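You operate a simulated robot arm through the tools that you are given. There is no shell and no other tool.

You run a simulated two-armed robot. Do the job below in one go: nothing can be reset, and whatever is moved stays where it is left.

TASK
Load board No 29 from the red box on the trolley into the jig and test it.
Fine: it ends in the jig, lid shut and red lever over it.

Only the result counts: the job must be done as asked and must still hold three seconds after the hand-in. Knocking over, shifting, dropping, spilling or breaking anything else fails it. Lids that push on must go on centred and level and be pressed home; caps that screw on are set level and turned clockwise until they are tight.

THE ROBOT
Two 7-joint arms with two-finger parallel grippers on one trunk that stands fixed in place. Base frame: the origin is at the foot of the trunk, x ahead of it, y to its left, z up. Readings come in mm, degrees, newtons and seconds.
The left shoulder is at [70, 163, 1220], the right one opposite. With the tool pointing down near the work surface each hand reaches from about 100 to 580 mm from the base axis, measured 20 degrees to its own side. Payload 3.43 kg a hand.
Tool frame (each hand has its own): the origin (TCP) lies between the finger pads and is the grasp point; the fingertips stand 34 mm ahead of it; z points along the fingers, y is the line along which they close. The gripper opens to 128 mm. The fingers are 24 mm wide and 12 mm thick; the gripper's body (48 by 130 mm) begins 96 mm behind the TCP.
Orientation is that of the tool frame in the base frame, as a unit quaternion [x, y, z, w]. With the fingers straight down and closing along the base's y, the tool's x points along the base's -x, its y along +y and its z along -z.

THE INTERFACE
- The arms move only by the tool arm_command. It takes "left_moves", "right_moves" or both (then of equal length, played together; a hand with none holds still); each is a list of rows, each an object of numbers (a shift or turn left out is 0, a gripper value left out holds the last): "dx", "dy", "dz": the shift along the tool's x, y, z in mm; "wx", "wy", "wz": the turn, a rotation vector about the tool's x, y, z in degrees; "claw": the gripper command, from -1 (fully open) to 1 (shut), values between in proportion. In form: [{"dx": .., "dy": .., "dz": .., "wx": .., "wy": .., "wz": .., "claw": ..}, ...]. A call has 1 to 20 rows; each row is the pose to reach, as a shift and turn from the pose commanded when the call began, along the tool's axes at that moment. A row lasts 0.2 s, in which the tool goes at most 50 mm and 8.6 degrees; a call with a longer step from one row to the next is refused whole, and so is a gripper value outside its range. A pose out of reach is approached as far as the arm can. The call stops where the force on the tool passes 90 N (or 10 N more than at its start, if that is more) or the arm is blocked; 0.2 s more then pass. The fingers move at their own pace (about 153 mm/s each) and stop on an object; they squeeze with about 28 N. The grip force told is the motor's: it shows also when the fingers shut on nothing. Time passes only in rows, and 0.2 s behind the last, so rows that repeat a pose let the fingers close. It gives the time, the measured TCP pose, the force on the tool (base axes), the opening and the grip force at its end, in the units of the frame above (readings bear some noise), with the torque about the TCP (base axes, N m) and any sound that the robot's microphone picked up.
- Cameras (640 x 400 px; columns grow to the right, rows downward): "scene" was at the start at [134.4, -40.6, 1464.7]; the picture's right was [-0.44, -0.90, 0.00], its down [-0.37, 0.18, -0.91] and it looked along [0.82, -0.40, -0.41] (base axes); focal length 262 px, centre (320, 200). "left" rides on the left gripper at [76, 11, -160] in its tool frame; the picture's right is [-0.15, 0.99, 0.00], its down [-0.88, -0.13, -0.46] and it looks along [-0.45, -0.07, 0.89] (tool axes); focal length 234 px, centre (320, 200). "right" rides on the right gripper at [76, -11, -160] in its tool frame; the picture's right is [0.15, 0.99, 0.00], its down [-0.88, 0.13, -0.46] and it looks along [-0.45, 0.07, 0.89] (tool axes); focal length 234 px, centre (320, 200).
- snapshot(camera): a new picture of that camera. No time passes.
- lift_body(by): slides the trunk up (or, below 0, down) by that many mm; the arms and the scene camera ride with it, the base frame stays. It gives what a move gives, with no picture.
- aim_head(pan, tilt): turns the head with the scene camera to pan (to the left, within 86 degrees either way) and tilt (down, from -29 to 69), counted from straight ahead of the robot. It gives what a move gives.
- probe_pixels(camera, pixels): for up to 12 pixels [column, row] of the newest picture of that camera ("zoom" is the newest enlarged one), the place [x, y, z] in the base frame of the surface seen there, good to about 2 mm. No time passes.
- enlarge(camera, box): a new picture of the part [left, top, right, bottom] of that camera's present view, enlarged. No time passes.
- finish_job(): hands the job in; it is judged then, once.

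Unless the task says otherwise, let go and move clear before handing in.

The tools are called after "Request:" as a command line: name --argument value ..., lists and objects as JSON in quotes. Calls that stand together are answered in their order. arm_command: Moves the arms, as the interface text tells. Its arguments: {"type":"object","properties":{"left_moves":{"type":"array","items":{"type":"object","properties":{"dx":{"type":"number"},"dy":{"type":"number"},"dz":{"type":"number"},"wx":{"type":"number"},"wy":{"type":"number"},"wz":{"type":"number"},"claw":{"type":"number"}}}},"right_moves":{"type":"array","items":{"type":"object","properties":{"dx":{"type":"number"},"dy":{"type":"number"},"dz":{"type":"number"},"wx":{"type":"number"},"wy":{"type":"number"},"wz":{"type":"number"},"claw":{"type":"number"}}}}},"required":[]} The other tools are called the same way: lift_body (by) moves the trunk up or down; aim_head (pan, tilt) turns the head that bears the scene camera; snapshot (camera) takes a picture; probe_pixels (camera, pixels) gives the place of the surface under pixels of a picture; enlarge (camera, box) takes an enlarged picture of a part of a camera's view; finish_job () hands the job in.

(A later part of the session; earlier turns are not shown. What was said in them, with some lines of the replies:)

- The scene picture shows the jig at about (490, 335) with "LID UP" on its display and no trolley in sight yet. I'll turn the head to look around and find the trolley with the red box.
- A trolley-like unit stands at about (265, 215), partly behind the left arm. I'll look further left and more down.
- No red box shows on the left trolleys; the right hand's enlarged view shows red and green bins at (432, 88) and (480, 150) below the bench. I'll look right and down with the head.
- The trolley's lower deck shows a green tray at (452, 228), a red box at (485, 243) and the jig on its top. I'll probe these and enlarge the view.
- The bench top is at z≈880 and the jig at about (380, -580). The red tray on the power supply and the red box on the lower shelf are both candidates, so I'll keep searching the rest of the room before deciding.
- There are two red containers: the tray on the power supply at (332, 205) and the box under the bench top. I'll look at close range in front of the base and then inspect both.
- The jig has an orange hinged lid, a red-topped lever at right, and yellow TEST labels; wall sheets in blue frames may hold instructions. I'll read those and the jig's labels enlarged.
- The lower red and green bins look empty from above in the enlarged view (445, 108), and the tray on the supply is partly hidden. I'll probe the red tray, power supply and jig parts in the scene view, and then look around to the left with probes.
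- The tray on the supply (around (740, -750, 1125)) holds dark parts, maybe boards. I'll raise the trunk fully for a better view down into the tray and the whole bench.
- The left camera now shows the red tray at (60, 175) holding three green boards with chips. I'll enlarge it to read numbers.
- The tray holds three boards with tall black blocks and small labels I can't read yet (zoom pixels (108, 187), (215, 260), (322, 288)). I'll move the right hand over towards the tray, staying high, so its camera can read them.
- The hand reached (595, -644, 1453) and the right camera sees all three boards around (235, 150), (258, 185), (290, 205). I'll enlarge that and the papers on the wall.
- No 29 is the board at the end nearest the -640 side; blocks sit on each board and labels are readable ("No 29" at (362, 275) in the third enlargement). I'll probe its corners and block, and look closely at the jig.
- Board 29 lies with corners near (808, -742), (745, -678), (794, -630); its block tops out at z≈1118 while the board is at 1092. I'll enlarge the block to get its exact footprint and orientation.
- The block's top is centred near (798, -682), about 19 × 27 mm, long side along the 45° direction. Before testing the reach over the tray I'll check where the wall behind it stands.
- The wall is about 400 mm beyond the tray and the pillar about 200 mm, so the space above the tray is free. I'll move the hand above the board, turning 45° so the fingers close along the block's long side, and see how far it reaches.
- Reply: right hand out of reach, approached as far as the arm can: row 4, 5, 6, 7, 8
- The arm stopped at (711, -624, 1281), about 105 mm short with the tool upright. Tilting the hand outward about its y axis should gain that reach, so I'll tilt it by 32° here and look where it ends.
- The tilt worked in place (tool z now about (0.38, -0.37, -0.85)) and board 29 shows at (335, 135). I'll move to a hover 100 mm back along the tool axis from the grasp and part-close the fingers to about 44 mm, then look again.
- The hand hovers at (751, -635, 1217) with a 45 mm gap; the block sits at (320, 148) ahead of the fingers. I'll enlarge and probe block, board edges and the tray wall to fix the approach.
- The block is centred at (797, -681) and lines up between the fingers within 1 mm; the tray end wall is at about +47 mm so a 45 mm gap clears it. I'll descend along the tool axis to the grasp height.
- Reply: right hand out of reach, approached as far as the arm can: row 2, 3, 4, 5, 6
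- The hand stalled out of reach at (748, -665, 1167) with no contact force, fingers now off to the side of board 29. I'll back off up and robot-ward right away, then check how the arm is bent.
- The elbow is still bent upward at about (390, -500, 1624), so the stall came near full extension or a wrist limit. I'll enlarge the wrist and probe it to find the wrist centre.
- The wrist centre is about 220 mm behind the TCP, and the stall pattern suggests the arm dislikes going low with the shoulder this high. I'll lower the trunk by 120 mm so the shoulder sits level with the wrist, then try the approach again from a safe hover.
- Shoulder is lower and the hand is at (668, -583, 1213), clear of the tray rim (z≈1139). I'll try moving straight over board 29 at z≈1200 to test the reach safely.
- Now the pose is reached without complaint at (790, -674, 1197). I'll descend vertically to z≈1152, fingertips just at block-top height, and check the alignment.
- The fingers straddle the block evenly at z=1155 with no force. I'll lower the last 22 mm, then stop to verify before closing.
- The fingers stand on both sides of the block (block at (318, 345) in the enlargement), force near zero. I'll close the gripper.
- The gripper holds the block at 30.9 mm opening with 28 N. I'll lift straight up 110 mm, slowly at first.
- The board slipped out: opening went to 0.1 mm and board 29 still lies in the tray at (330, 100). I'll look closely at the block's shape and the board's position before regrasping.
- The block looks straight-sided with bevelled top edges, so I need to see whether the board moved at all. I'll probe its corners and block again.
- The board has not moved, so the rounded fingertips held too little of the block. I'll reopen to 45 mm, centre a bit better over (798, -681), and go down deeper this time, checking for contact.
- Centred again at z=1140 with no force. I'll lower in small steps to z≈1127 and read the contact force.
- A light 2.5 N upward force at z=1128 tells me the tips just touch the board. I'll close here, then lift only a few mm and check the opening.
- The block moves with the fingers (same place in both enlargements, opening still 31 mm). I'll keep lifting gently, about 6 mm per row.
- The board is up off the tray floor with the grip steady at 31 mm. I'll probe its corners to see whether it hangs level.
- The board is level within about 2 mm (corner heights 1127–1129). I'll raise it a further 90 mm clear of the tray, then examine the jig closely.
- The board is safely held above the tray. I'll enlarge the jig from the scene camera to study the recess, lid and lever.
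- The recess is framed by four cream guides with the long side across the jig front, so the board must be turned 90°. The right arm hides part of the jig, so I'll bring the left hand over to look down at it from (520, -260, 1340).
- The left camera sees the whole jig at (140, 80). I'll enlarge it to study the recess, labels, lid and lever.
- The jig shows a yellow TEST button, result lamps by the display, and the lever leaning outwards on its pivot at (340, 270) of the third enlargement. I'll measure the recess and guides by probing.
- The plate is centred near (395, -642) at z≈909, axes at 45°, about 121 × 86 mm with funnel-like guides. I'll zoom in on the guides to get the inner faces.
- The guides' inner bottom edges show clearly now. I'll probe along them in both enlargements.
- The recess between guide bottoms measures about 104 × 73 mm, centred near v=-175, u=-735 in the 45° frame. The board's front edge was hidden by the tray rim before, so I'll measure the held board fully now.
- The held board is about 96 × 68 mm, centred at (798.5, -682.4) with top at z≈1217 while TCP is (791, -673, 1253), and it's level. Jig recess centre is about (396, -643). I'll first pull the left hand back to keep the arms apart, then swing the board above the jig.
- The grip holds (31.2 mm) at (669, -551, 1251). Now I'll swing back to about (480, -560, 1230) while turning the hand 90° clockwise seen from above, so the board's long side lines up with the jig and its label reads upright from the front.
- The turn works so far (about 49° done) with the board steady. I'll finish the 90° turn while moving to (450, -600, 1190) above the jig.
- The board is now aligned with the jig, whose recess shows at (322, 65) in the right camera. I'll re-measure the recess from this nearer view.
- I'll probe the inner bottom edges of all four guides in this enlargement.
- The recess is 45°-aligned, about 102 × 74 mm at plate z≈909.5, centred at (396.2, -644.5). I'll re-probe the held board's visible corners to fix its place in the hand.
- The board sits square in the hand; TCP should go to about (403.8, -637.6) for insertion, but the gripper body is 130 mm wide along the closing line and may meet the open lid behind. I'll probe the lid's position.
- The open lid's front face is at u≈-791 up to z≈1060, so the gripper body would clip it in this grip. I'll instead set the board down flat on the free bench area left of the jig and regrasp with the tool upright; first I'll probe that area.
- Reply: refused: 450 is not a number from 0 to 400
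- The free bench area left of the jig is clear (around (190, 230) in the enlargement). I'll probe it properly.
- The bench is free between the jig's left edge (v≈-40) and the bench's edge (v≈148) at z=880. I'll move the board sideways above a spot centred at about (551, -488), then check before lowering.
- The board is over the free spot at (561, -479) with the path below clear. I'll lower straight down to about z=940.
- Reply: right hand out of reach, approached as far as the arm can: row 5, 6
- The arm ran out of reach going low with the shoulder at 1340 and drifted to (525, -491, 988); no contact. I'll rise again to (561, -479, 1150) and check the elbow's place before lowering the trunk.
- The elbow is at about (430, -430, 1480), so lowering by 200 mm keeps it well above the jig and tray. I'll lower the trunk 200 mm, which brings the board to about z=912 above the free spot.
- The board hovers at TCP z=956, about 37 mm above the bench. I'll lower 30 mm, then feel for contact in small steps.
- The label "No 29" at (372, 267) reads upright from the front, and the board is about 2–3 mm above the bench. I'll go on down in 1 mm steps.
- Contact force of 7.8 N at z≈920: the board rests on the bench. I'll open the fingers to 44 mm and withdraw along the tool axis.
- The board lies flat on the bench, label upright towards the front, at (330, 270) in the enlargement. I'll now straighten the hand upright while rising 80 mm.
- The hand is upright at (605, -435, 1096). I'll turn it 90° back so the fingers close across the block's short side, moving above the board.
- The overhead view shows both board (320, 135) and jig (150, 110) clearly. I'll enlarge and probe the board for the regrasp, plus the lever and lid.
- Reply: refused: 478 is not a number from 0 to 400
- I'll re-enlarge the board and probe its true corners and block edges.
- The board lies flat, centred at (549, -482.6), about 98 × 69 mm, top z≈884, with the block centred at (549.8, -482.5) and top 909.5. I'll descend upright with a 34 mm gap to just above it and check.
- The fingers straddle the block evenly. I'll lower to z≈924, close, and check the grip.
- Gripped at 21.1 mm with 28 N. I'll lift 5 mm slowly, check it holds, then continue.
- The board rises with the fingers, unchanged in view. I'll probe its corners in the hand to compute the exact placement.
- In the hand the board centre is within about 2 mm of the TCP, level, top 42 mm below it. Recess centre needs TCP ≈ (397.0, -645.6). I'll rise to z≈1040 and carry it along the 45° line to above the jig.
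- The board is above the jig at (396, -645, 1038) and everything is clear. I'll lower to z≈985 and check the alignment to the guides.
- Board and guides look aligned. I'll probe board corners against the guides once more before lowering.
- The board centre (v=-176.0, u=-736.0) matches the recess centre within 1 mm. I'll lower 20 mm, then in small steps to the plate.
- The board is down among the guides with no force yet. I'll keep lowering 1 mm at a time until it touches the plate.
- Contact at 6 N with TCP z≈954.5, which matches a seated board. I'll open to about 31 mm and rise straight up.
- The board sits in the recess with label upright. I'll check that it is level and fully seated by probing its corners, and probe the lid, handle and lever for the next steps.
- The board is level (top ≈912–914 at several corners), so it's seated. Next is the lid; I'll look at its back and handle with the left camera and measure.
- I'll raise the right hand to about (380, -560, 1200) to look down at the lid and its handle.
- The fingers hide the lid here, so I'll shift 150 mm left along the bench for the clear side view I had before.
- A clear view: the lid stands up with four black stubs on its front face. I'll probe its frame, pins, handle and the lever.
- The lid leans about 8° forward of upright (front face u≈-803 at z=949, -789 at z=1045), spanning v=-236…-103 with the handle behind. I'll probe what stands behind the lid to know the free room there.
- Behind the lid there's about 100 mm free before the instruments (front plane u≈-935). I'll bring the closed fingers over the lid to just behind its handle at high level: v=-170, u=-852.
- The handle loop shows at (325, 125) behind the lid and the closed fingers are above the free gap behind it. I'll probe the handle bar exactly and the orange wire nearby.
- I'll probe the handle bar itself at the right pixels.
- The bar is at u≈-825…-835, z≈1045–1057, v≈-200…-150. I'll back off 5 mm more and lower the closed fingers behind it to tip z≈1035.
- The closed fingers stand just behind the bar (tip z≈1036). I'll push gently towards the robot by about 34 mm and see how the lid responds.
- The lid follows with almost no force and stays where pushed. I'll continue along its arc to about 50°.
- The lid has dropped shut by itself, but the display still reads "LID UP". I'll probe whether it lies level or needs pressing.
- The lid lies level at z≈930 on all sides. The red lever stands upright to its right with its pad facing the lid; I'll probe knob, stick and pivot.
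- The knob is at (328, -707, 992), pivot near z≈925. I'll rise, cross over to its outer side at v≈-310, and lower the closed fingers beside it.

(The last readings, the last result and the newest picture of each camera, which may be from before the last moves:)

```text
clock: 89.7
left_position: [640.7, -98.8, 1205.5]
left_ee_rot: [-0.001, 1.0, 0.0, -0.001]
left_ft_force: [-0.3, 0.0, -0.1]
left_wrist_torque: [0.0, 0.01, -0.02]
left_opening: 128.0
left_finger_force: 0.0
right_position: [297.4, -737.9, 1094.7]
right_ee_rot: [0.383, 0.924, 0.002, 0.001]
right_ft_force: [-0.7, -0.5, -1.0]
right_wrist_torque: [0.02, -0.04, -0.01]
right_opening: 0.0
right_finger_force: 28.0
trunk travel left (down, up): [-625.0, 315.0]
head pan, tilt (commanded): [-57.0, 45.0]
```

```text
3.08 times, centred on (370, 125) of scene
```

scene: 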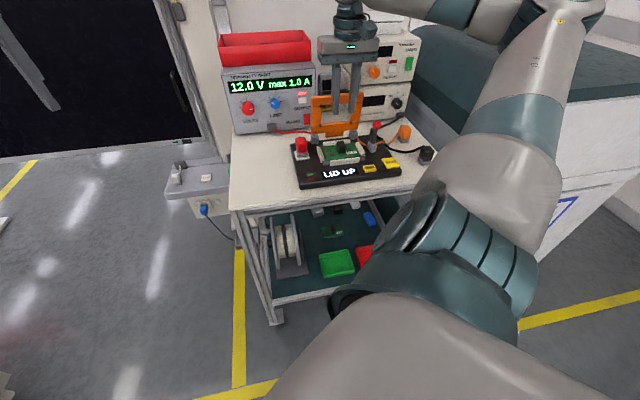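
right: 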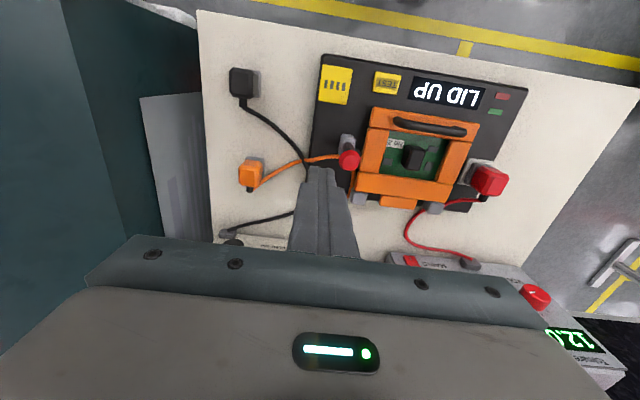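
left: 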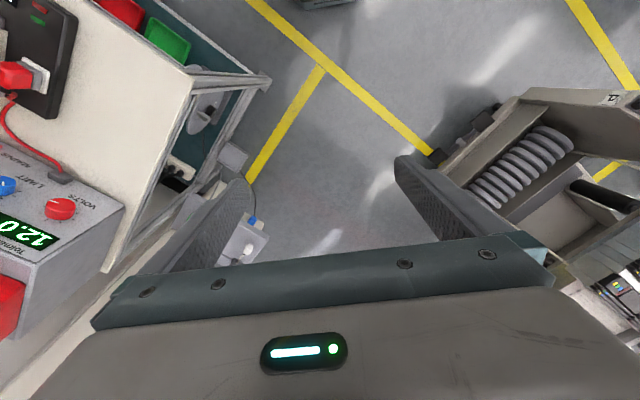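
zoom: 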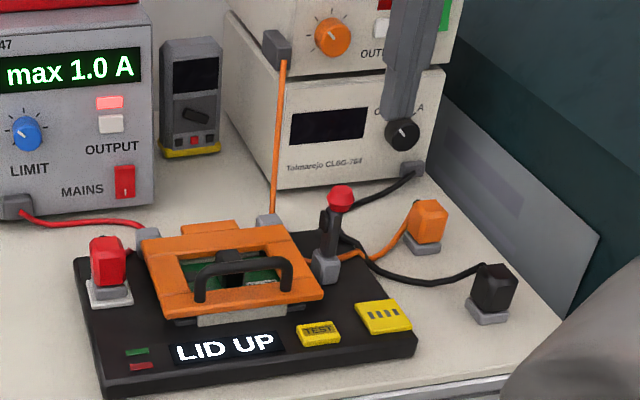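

The fingers are above the outer side of the lever (v=-311, u=-732). I'll lower them to tip z≈978, beside the knob.

Request:
arm_command --right_moves '[{"dz": 30, "claw": 1}, {"dz": 60, "claw": 1}, {"dz": 82, "claw": 1}]'

Request:
enlarge --camera "right" --box '[250, 60, 450, 220]'

Request:
enlarge --camera "scene" --box '[320, 80, 430, 180]'

```text
clock: 90.5
left_position: [641.3, -97.7, 1206.4]
left_ee_rot: [-0.002, 1.0, 0.0, -0.002]
left_ft_force: [0.4, 0.2, -0.4]
left_wrist_torque: [0.0, 0.0, -0.02]
left_opening: 128.1
left_finger_force: 0.0
right_position: [300.2, -736.0, 1014.1]
right_ee_rot: [0.384, 0.923, 0.001, 0.001]
right_ft_force: [0.4, -0.3, 0.0]
right_wrist_torque: [0.02, -0.01, 0.0]
right_opening: 0.0
right_finger_force: 28.6
trunk travel left (down, up): [-625.0, 315.0]
head pan, tilt (commanded): [-57.0, 45.0]
```

```text
2.50 times, centred on (350, 140) of right
```

zoom: 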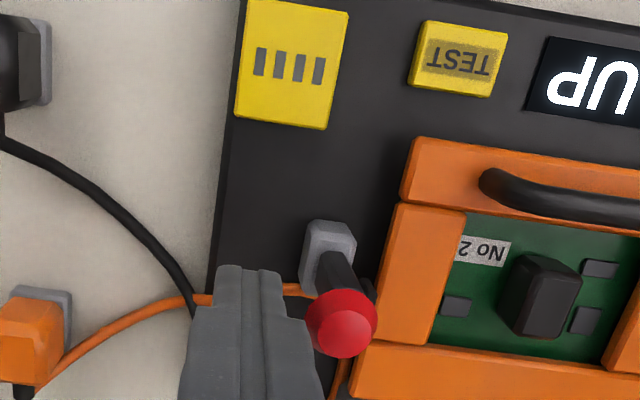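

```text
4.00 times, centred on (375, 130) of scene
```

zoom: 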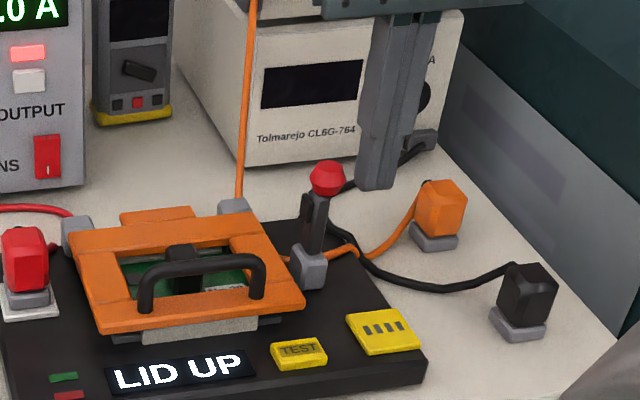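

Fingertips are beside the knob at z≈980. I'll push it towards the lid along its arc to about 30°.

Request:
arm_command --right_moves '[{"dy": 12, "claw": 1}, {"dy": 20, "dz": 0.5, "claw": 1}, {"dy": 28, "dz": 2, "claw": 1}, {"dy": 36, "dz": 4, "claw": 1}, {"dy": 44, "dz": 6.5, "claw": 1}, {"dy": 51, "dz": 9, "claw": 1}]'

Request:
enlarge --camera "right" --box '[250, 60, 450, 220]'

Request:
enlarge --camera "scene" --box '[320, 80, 430, 180]'

```text
clock: 91.9
left_position: [641.0, -97.2, 1205.3]
left_ee_rot: [-0.001, 1.0, 0.0, 0.0]
left_ft_force: [0.2, 0.3, 0.1]
left_wrist_torque: [-0.02, 0.0, 0.01]
left_opening: 128.0
left_finger_force: 0.0
right_position: [335.3, -700.6, 1004.3]
right_ee_rot: [0.384, 0.923, 0.001, 0.0]
right_ft_force: [-0.1, 0.2, 0.5]
right_wrist_torque: [-0.01, -0.02, -0.03]
right_opening: 0.0
right_finger_force: 27.8
trunk travel left (down, up): [-625.0, 315.0]
head pan, tilt (commanded): [-57.0, 45.0]
```

```text
2.50 times, centred on (350, 140) of right
```

zoom: 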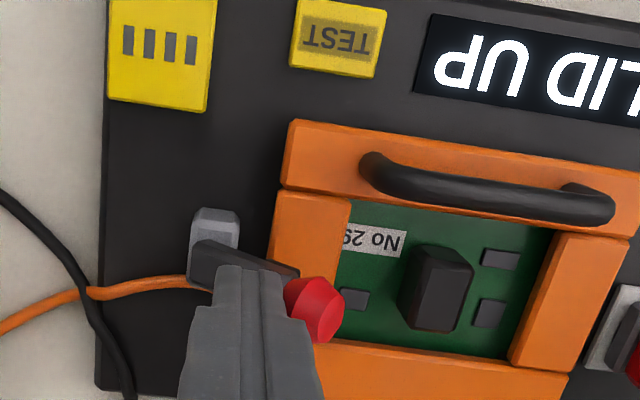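

```text
4.00 times, centred on (375, 130) of scene
```

zoom: 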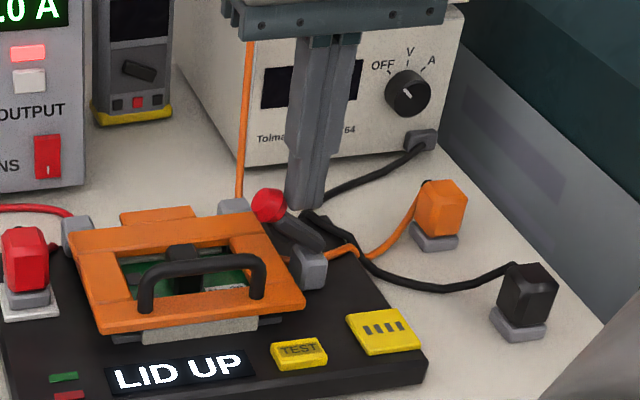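

The lever has swung to about 50° and follows easily. I'll keep pushing forward and down.

Request:
arm_command --right_moves '[{"dy": 7, "dz": 2.5, "claw": 1}, {"dy": 14, "dz": 5.5, "claw": 1}, {"dy": 21, "dz": 9, "claw": 1}, {"dy": 28, "dz": 13, "claw": 1}]'

Request:
enlarge --camera "right" --box '[250, 60, 450, 220]'

Request:
enlarge --camera "scene" --box '[320, 80, 430, 180]'

```text
clock: 92.9
left_position: [637.8, -100.6, 1206.7]
left_ee_rot: [0.0, 1.0, 0.0, 0.001]
left_ft_force: [-0.3, -0.4, 0.3]
left_wrist_torque: [0.06, -0.01, 0.01]
left_opening: 127.9
left_finger_force: 0.0
right_position: [351.5, -684.3, 993.3]
right_ee_rot: [0.386, 0.923, -0.001, 0.004]
right_ft_force: [-8.3, -13.0, 14.6]
right_wrist_torque: [-0.36, 0.14, -0.06]
right_opening: 0.1
right_finger_force: 27.8
trunk travel left (down, up): [-625.0, 315.0]
head pan, tilt (commanded): [-57.0, 45.0]
```

```text
2.50 times, centred on (350, 140) of right
```

zoom: 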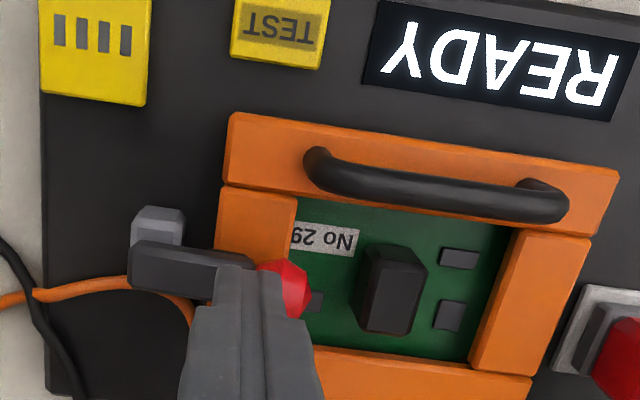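

```text
4.00 times, centred on (375, 130) of scene
```

zoom: 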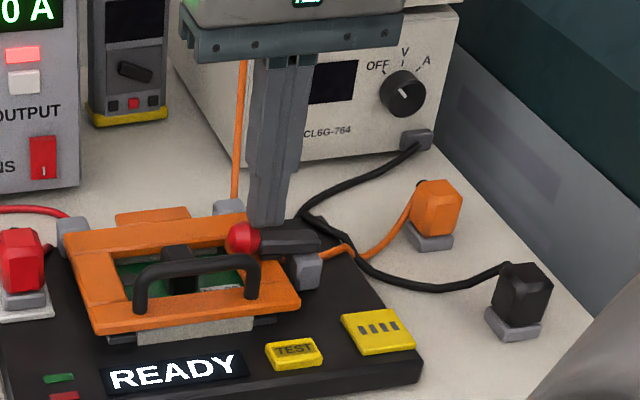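

The display now reads "READY" and the lever lies over the lid. I'll ease off from the knob and rise, then check that it stays.

Request:
arm_command --right_moves '[{"dy": -5, "dz": -2, "claw": 1}, {"dy": -10, "dz": -5, "claw": 1}, {"dy": -10, "dz": -25, "claw": 1}, {"dy": -10, "dz": -60, "claw": 1}]'

Request:
enlarge --camera "right" --box '[200, 40, 460, 220]'

Request:
enlarge --camera "scene" --box '[300, 100, 420, 190]'

```text
clock: 93.9
left_position: [641.9, -96.5, 1205.8]
left_ee_rot: [-0.001, 1.0, 0.001, -0.001]
left_ft_force: [0.4, 0.0, -0.4]
left_wrist_torque: [-0.04, 0.04, 0.01]
left_opening: 127.9
left_finger_force: 0.2
right_position: [347.8, -685.8, 1051.6]
right_ee_rot: [0.383, 0.924, 0.0, 0.0]
right_ft_force: [0.8, 0.5, 0.5]
right_wrist_torque: [0.0, 0.01, 0.01]
right_opening: 0.2
right_finger_force: 28.5
trunk travel left (down, up): [-625.0, 315.0]
head pan, tilt (commanded): [-57.0, 45.0]
```

```text
2.22 times, centred on (330, 130) of right
```

zoom: 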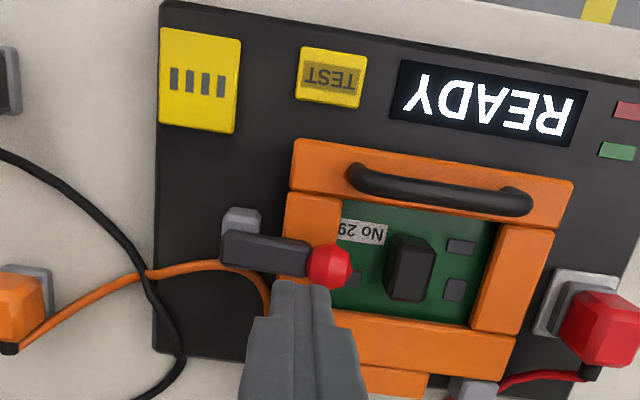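

```text
4.44 times, centred on (360, 145) of scene
```

zoom: 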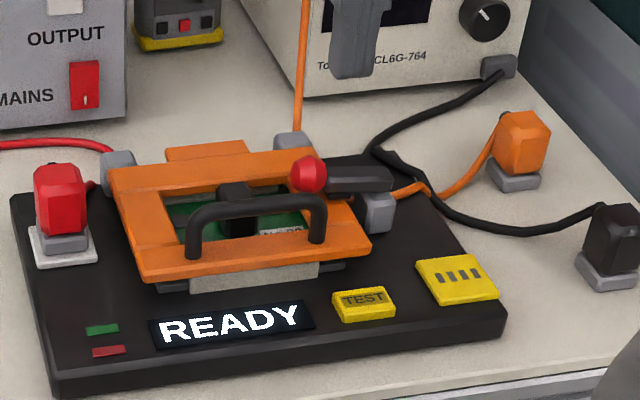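

The lever stays over the lid and the display says "READY". I'll check the lever's level, and probe the TEST button for pressing.

Request:
probe_pixels --camera "zoom" --pixels '[[308, 170], [335, 178], [375, 180], [340, 300], [390, 298], [365, 300], [365, 315], [345, 318], [230, 265], [150, 170], [330, 235]]'

Request:
enlarge --camera "right" --box '[200, 40, 460, 220]'

Request:
probe_pixels --camera "zoom" --pixels '[[330, 75], [300, 55], [362, 62], [355, 100], [300, 92], [330, 268], [290, 255], [240, 245], [200, 80], [330, 90]]'

```text
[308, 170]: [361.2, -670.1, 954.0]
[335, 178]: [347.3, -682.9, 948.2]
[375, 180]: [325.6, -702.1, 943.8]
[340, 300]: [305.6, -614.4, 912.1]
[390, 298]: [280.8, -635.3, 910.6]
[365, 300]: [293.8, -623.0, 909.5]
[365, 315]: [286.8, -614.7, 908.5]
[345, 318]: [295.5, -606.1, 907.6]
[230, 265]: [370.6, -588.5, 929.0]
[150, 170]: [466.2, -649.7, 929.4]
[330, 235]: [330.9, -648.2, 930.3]
```

```text
2.22 times, centred on (330, 130) of right
```

zoom: 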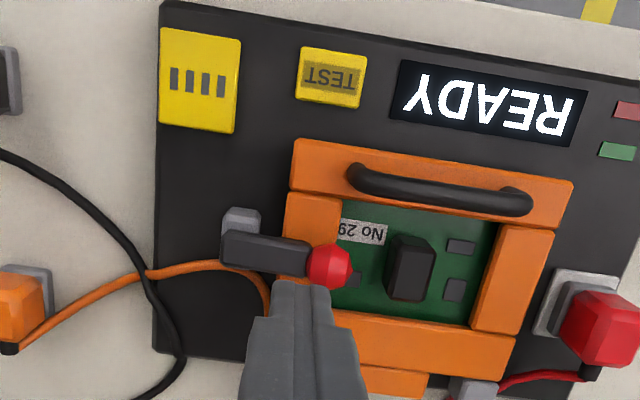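

```text
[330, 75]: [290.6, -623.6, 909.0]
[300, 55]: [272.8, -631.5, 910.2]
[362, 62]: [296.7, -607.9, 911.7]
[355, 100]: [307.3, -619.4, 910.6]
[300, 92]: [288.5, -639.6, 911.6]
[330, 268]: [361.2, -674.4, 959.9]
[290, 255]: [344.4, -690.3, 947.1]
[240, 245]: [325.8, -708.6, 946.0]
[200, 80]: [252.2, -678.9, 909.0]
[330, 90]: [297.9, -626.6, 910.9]
```

The lever lies level (top ≈946) over the lid. TEST's centre is (291.3, -624.6) with top z≈910.5. I'll move the closed fingers above it and lower to just over the button.

Request:
arm_command --right_moves '[{"dx": 30, "dy": 1, "claw": 1}, {"dx": 60, "dy": 2, "claw": 1}, {"dx": 83, "dy": 3.3, "claw": 1}, {"dx": 83, "dy": 3.3, "dz": 40, "claw": 1}, {"dx": 83, "dy": 3.3, "dz": 75, "claw": 1}, {"dx": 83, "dy": 3.3, "dz": 93, "claw": 1}]'

Request:
enlarge --camera "right" --box '[220, 60, 420, 220]'

Request:
enlarge --camera "scene" --box '[300, 100, 420, 190]'

```text
clock: 95.3
left_position: [639.7, -98.0, 1206.1]
left_ee_rot: [-0.001, 1.0, 0.0, 0.0]
left_ft_force: [-0.5, 1.0, -0.2]
left_wrist_torque: [-0.01, -0.01, -0.02]
left_opening: 128.0
left_finger_force: 0.1
right_position: [290.8, -627.6, 958.6]
right_ee_rot: [0.383, 0.924, 0.001, 0.001]
right_ft_force: [-0.4, 0.5, 0.5]
right_wrist_torque: [0.01, 0.0, 0.0]
right_opening: 0.1
right_finger_force: 28.2
trunk travel left (down, up): [-625.0, 315.0]
head pan, tilt (commanded): [-57.0, 45.0]
```

```text
2.50 times, centred on (320, 140) of right
```

zoom: 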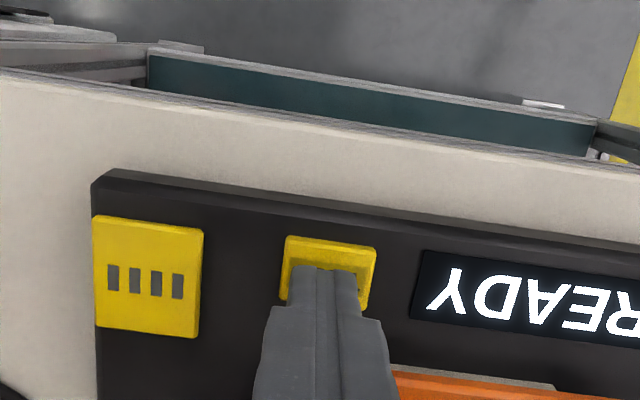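

```text
4.44 times, centred on (360, 145) of scene
```

zoom: 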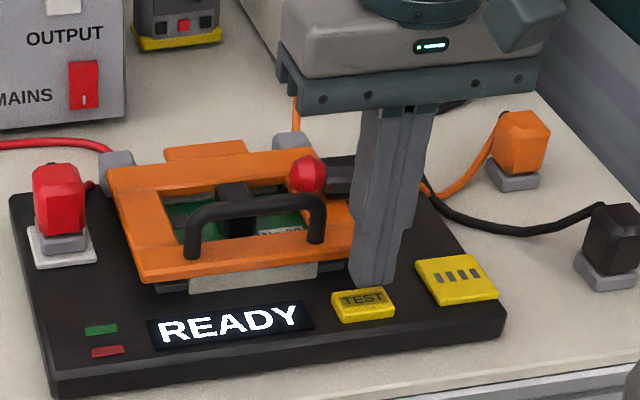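

The fingertips are above TEST with only about 14 mm to go. I'll correct 2 mm, lower to contact, then press in small steps watching force, sound and display.

Request:
arm_command --right_moves '[{"dx": 2, "dy": 2.5, "dz": 6, "claw": 1}, {"dx": 2, "dy": 2.5, "dz": 11, "claw": 1}, {"dx": 2, "dy": 2.5, "dz": 13.5, "claw": 1}]'

Request:
arm_command --right_moves '[{"dz": 1, "claw": 1}, {"dz": 2, "claw": 1}]'

Request:
enlarge --camera "scene" --box '[300, 100, 420, 190]'

```text
clock: 96.1
left_position: [639.9, -97.3, 1206.3]
left_ee_rot: [-0.001, 1.0, 0.0, 0.0]
left_ft_force: [0.6, -0.3, -0.1]
left_wrist_torque: [0.0, 0.0, 0.01]
left_opening: 128.0
left_finger_force: 0.1
right_position: [291.8, -623.7, 944.8]
right_ee_rot: [0.384, 0.923, 0.001, 0.001]
right_ft_force: [0.4, -0.5, -0.5]
right_wrist_torque: [-0.04, 0.01, -0.01]
right_opening: 0.1
right_finger_force: 28.3
trunk travel left (down, up): [-625.0, 315.0]
head pan, tilt (commanded): [-57.0, 45.0]
```

```text
clock: 96.7
left_position: [641.0, -97.1, 1206.0]
left_ee_rot: [-0.001, 1.0, 0.0, 0.0]
left_ft_force: [0.3, 0.9, 0.1]
left_wrist_torque: [0.0, -0.01, 0.01]
left_opening: 128.2
left_finger_force: 0.0
right_position: [291.9, -624.3, 943.1]
right_ee_rot: [0.383, 0.924, 0.0, 0.0]
right_ft_force: [0.8, -1.5, 2.0]
right_wrist_torque: [-0.02, 0.02, 0.0]
right_opening: 0.0
right_finger_force: 28.5
trunk travel left (down, up): [-625.0, 315.0]
head pan, tilt (commanded): [-57.0, 45.0]
```

```text
4.44 times, centred on (360, 145) of scene
```

zoom: 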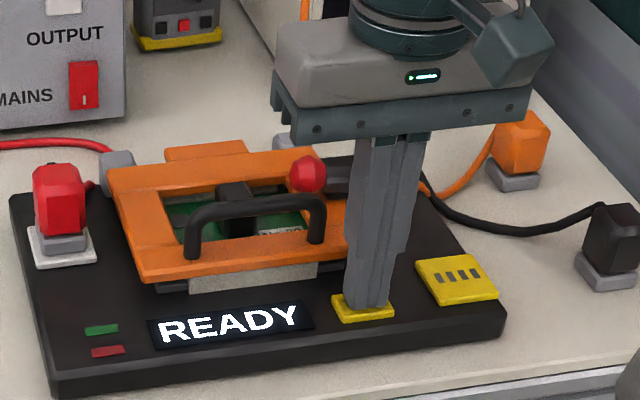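

Contact begins (2 N) at TCP z≈943 and the display still shows "READY". I'll press further in 1 mm steps.

Request:
arm_command --right_moves '[{"dz": 1, "claw": 1}, {"dz": 1, "claw": 1}]'

Request:
enlarge --camera "scene" --box '[300, 100, 420, 190]'

Request:
arm_command --right_moves '[{"dz": 1, "claw": 1}, {"dz": 1, "claw": 1}]'

Request:
enlarge --camera "scene" --box '[300, 100, 420, 190]'

```text
clock: 97.3
left_position: [639.4, -97.5, 1206.4]
left_ee_rot: [-0.001, 1.0, -0.001, 0.0]
left_ft_force: [0.3, 0.1, 0.1]
left_wrist_torque: [-0.02, 0.0, -0.02]
left_opening: 128.1
left_finger_force: 0.1
right_position: [292.6, -624.6, 941.6]
right_ee_rot: [0.383, 0.924, 0.0, 0.0]
right_ft_force: [-0.1, -0.1, 2.2]
right_wrist_torque: [0.0, 0.03, -0.02]
right_opening: 0.0
right_finger_force: 28.3
trunk travel left (down, up): [-625.0, 315.0]
head pan, tilt (commanded): [-57.0, 45.0]
heard: click
```

```text
4.44 times, centred on (360, 145) of scene
```

zoom: 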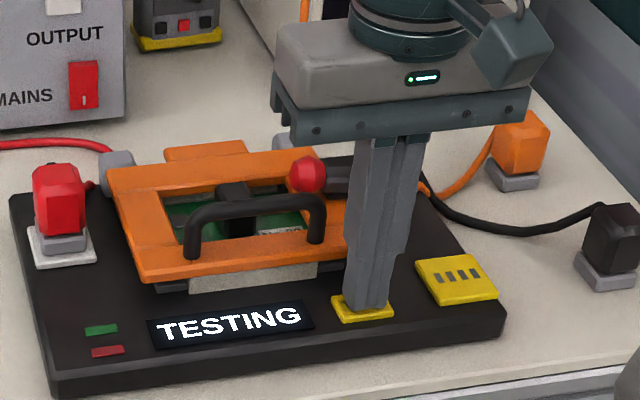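

```text
clock: 97.9
left_position: [640.0, -97.2, 1206.3]
left_ee_rot: [-0.001, 1.0, -0.001, -0.001]
left_ft_force: [-0.5, -0.6, 0.4]
left_wrist_torque: [0.03, -0.01, -0.02]
left_opening: 128.1
left_finger_force: 0.0
right_position: [291.4, -623.4, 941.7]
right_ee_rot: [0.384, 0.923, 0.0, 0.0]
right_ft_force: [-0.5, -1.2, 4.7]
right_wrist_torque: [-0.01, 0.05, -0.01]
right_opening: 0.0
right_finger_force: 27.9
trunk travel left (down, up): [-625.0, 315.0]
head pan, tilt (commanded): [-57.0, 45.0]
```

```text
4.44 times, centred on (360, 145) of scene
```

zoom: 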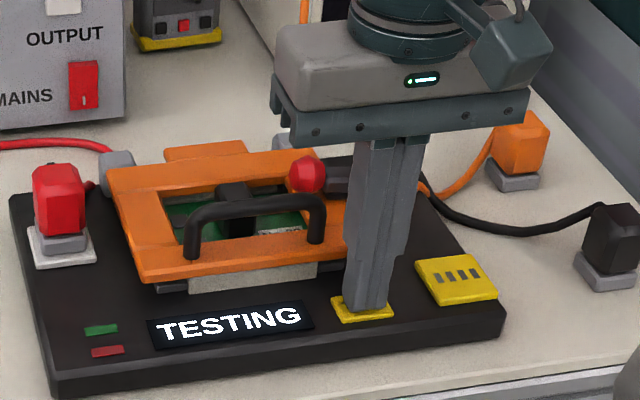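

A click was heard and the display shows "TESTING". I'll lift off the button and wait for the result.

Request:
arm_command --right_moves '[{"dz": -5, "claw": 1}, {"dz": -20, "claw": 1}, {"dz": -50, "claw": 1}, {"dz": -80, "claw": 1}, {"dz": -110, "claw": 1}]'

Request:
enlarge --camera "scene" --box '[300, 100, 420, 190]'

Request:
arm_command --right_moves '[{"dz": 0}, {"dz": 0}, {"dz": 0}, {"dz": 0}, {"dz": 0}, {"dz": 0}, {"dz": 0}, {"dz": 0}, {"dz": 0}, {"dz": 0}]'

Request:
enlarge --camera "scene" --box '[300, 100, 420, 190]'

```text
clock: 99.1
left_position: [640.3, -97.4, 1206.2]
left_ee_rot: [-0.001, 1.0, 0.0, -0.001]
left_ft_force: [0.8, -0.3, -1.0]
left_wrist_torque: [-0.01, -0.02, 0.01]
left_opening: 128.0
left_finger_force: 0.0
right_position: [291.5, -622.1, 1051.8]
right_ee_rot: [0.384, 0.923, 0.0, 0.001]
right_ft_force: [0.3, -0.4, -0.2]
right_wrist_torque: [-0.02, 0.01, 0.0]
right_opening: 0.0
right_finger_force: 27.4
trunk travel left (down, up): [-625.0, 315.0]
head pan, tilt (commanded): [-57.0, 45.0]
```

```text
4.44 times, centred on (360, 145) of scene
```

zoom: 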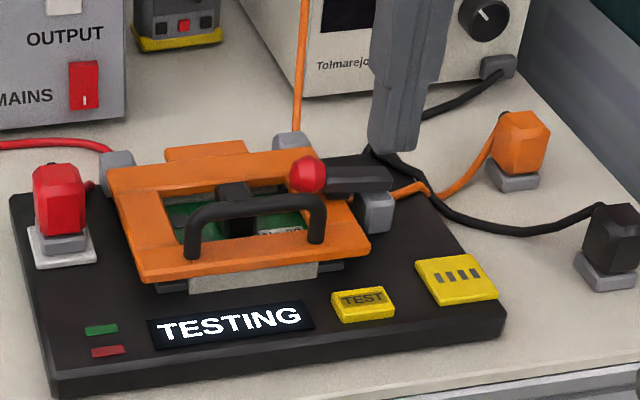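

```text
clock: 101.3
left_position: [641.1, -97.4, 1205.6]
left_ee_rot: [-0.001, 1.0, 0.0, 0.001]
left_ft_force: [-0.3, 0.4, 0.0]
left_wrist_torque: [-0.01, -0.02, -0.02]
left_opening: 128.3
left_finger_force: 0.1
right_position: [292.3, -623.9, 1051.7]
right_ee_rot: [0.383, 0.924, 0.001, 0.0]
right_ft_force: [0.2, -0.3, 0.2]
right_wrist_torque: [-0.02, 0.01, 0.03]
right_opening: 0.0
right_finger_force: 27.9
trunk travel left (down, up): [-625.0, 315.0]
head pan, tilt (commanded): [-57.0, 45.0]
```

```text
4.44 times, centred on (360, 145) of scene
```

zoom: 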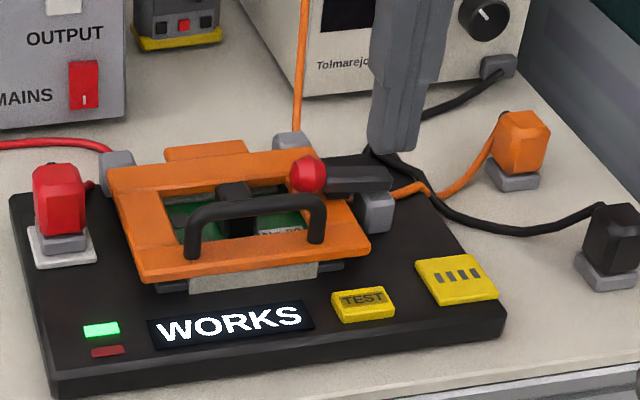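

The display reads "WORKS" with the green lamp lit, so the board is fine and stays in the jig with lid shut and lever over it. I'll move the hand well clear and take a last look.

Request:
arm_command --right_moves '[{"dz": -40}, {"dz": -85}, {"dx": 20, "dz": -125}, {"dx": 40, "dz": -160}]'

Request:
snapshot --camera "scene"

Request:
enlarge --camera "scene" --box '[200, 10, 440, 210]'

Request:
snapshot --camera "right"

```text
clock: 102.3
left_position: [640.6, -95.8, 1205.3]
left_ee_rot: [-0.001, 1.0, -0.001, 0.0]
left_ft_force: [-0.9, 0.0, 0.0]
left_wrist_torque: [-0.05, 0.01, 0.0]
left_opening: 128.2
left_finger_force: 0.0
right_position: [263.4, -594.2, 1212.7]
right_ee_rot: [0.384, 0.923, 0.0, 0.001]
right_ft_force: [-0.6, 0.2, 0.1]
right_wrist_torque: [-0.04, -0.01, 0.02]
right_opening: 0.0
right_finger_force: 28.3
trunk travel left (down, up): [-625.0, 315.0]
head pan, tilt (commanded): [-57.0, 45.0]
```

```text
taken
```

scene: 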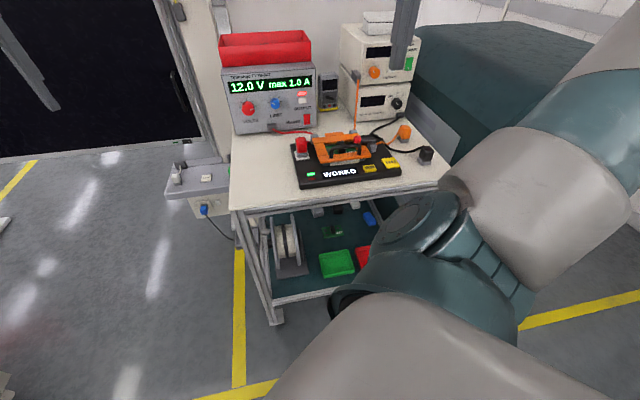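

```text
2.00 times, centred on (320, 110) of scene
```

zoom: 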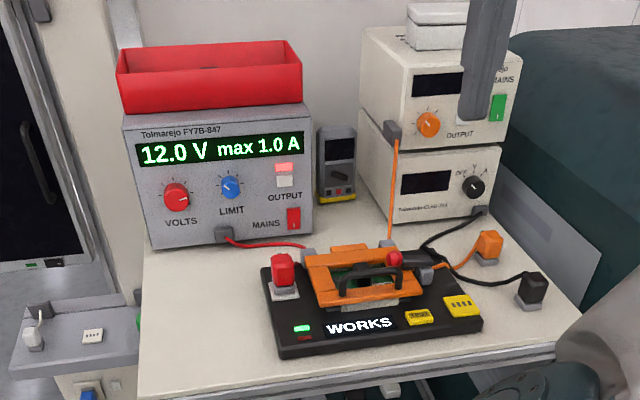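

```text
taken
```

right: 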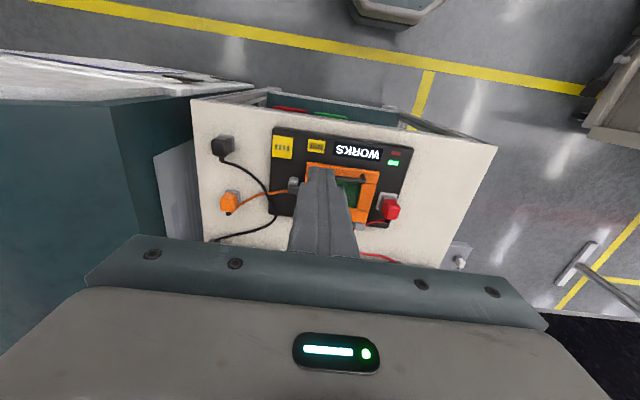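

The last pictures show the board in the jig, lid shut, red lever over it, display "WORKS" with the green lamp lit, the tray and bench items in place, and both hands clear. I'll hand in the job.

Request:
finish_job

```text
The job is handed in.
```

Board No 29 passed its test: the jig display reads "WORKS" and the green lamp is lit. The board is still in the jig, with the lid shut and the red lever over it, and both hands are clear. I have handed the job in.

- **Picking up the board:** my first grip slipped, and the board stayed in place in the red box. The second grip held.
- **Loading it:** I set the board down on the free bench space beside the jig and took hold of it again. In the first grip, the hand would have hit the open lid.
- **Other items:** the last pictures show the red box and the bench items where they were.
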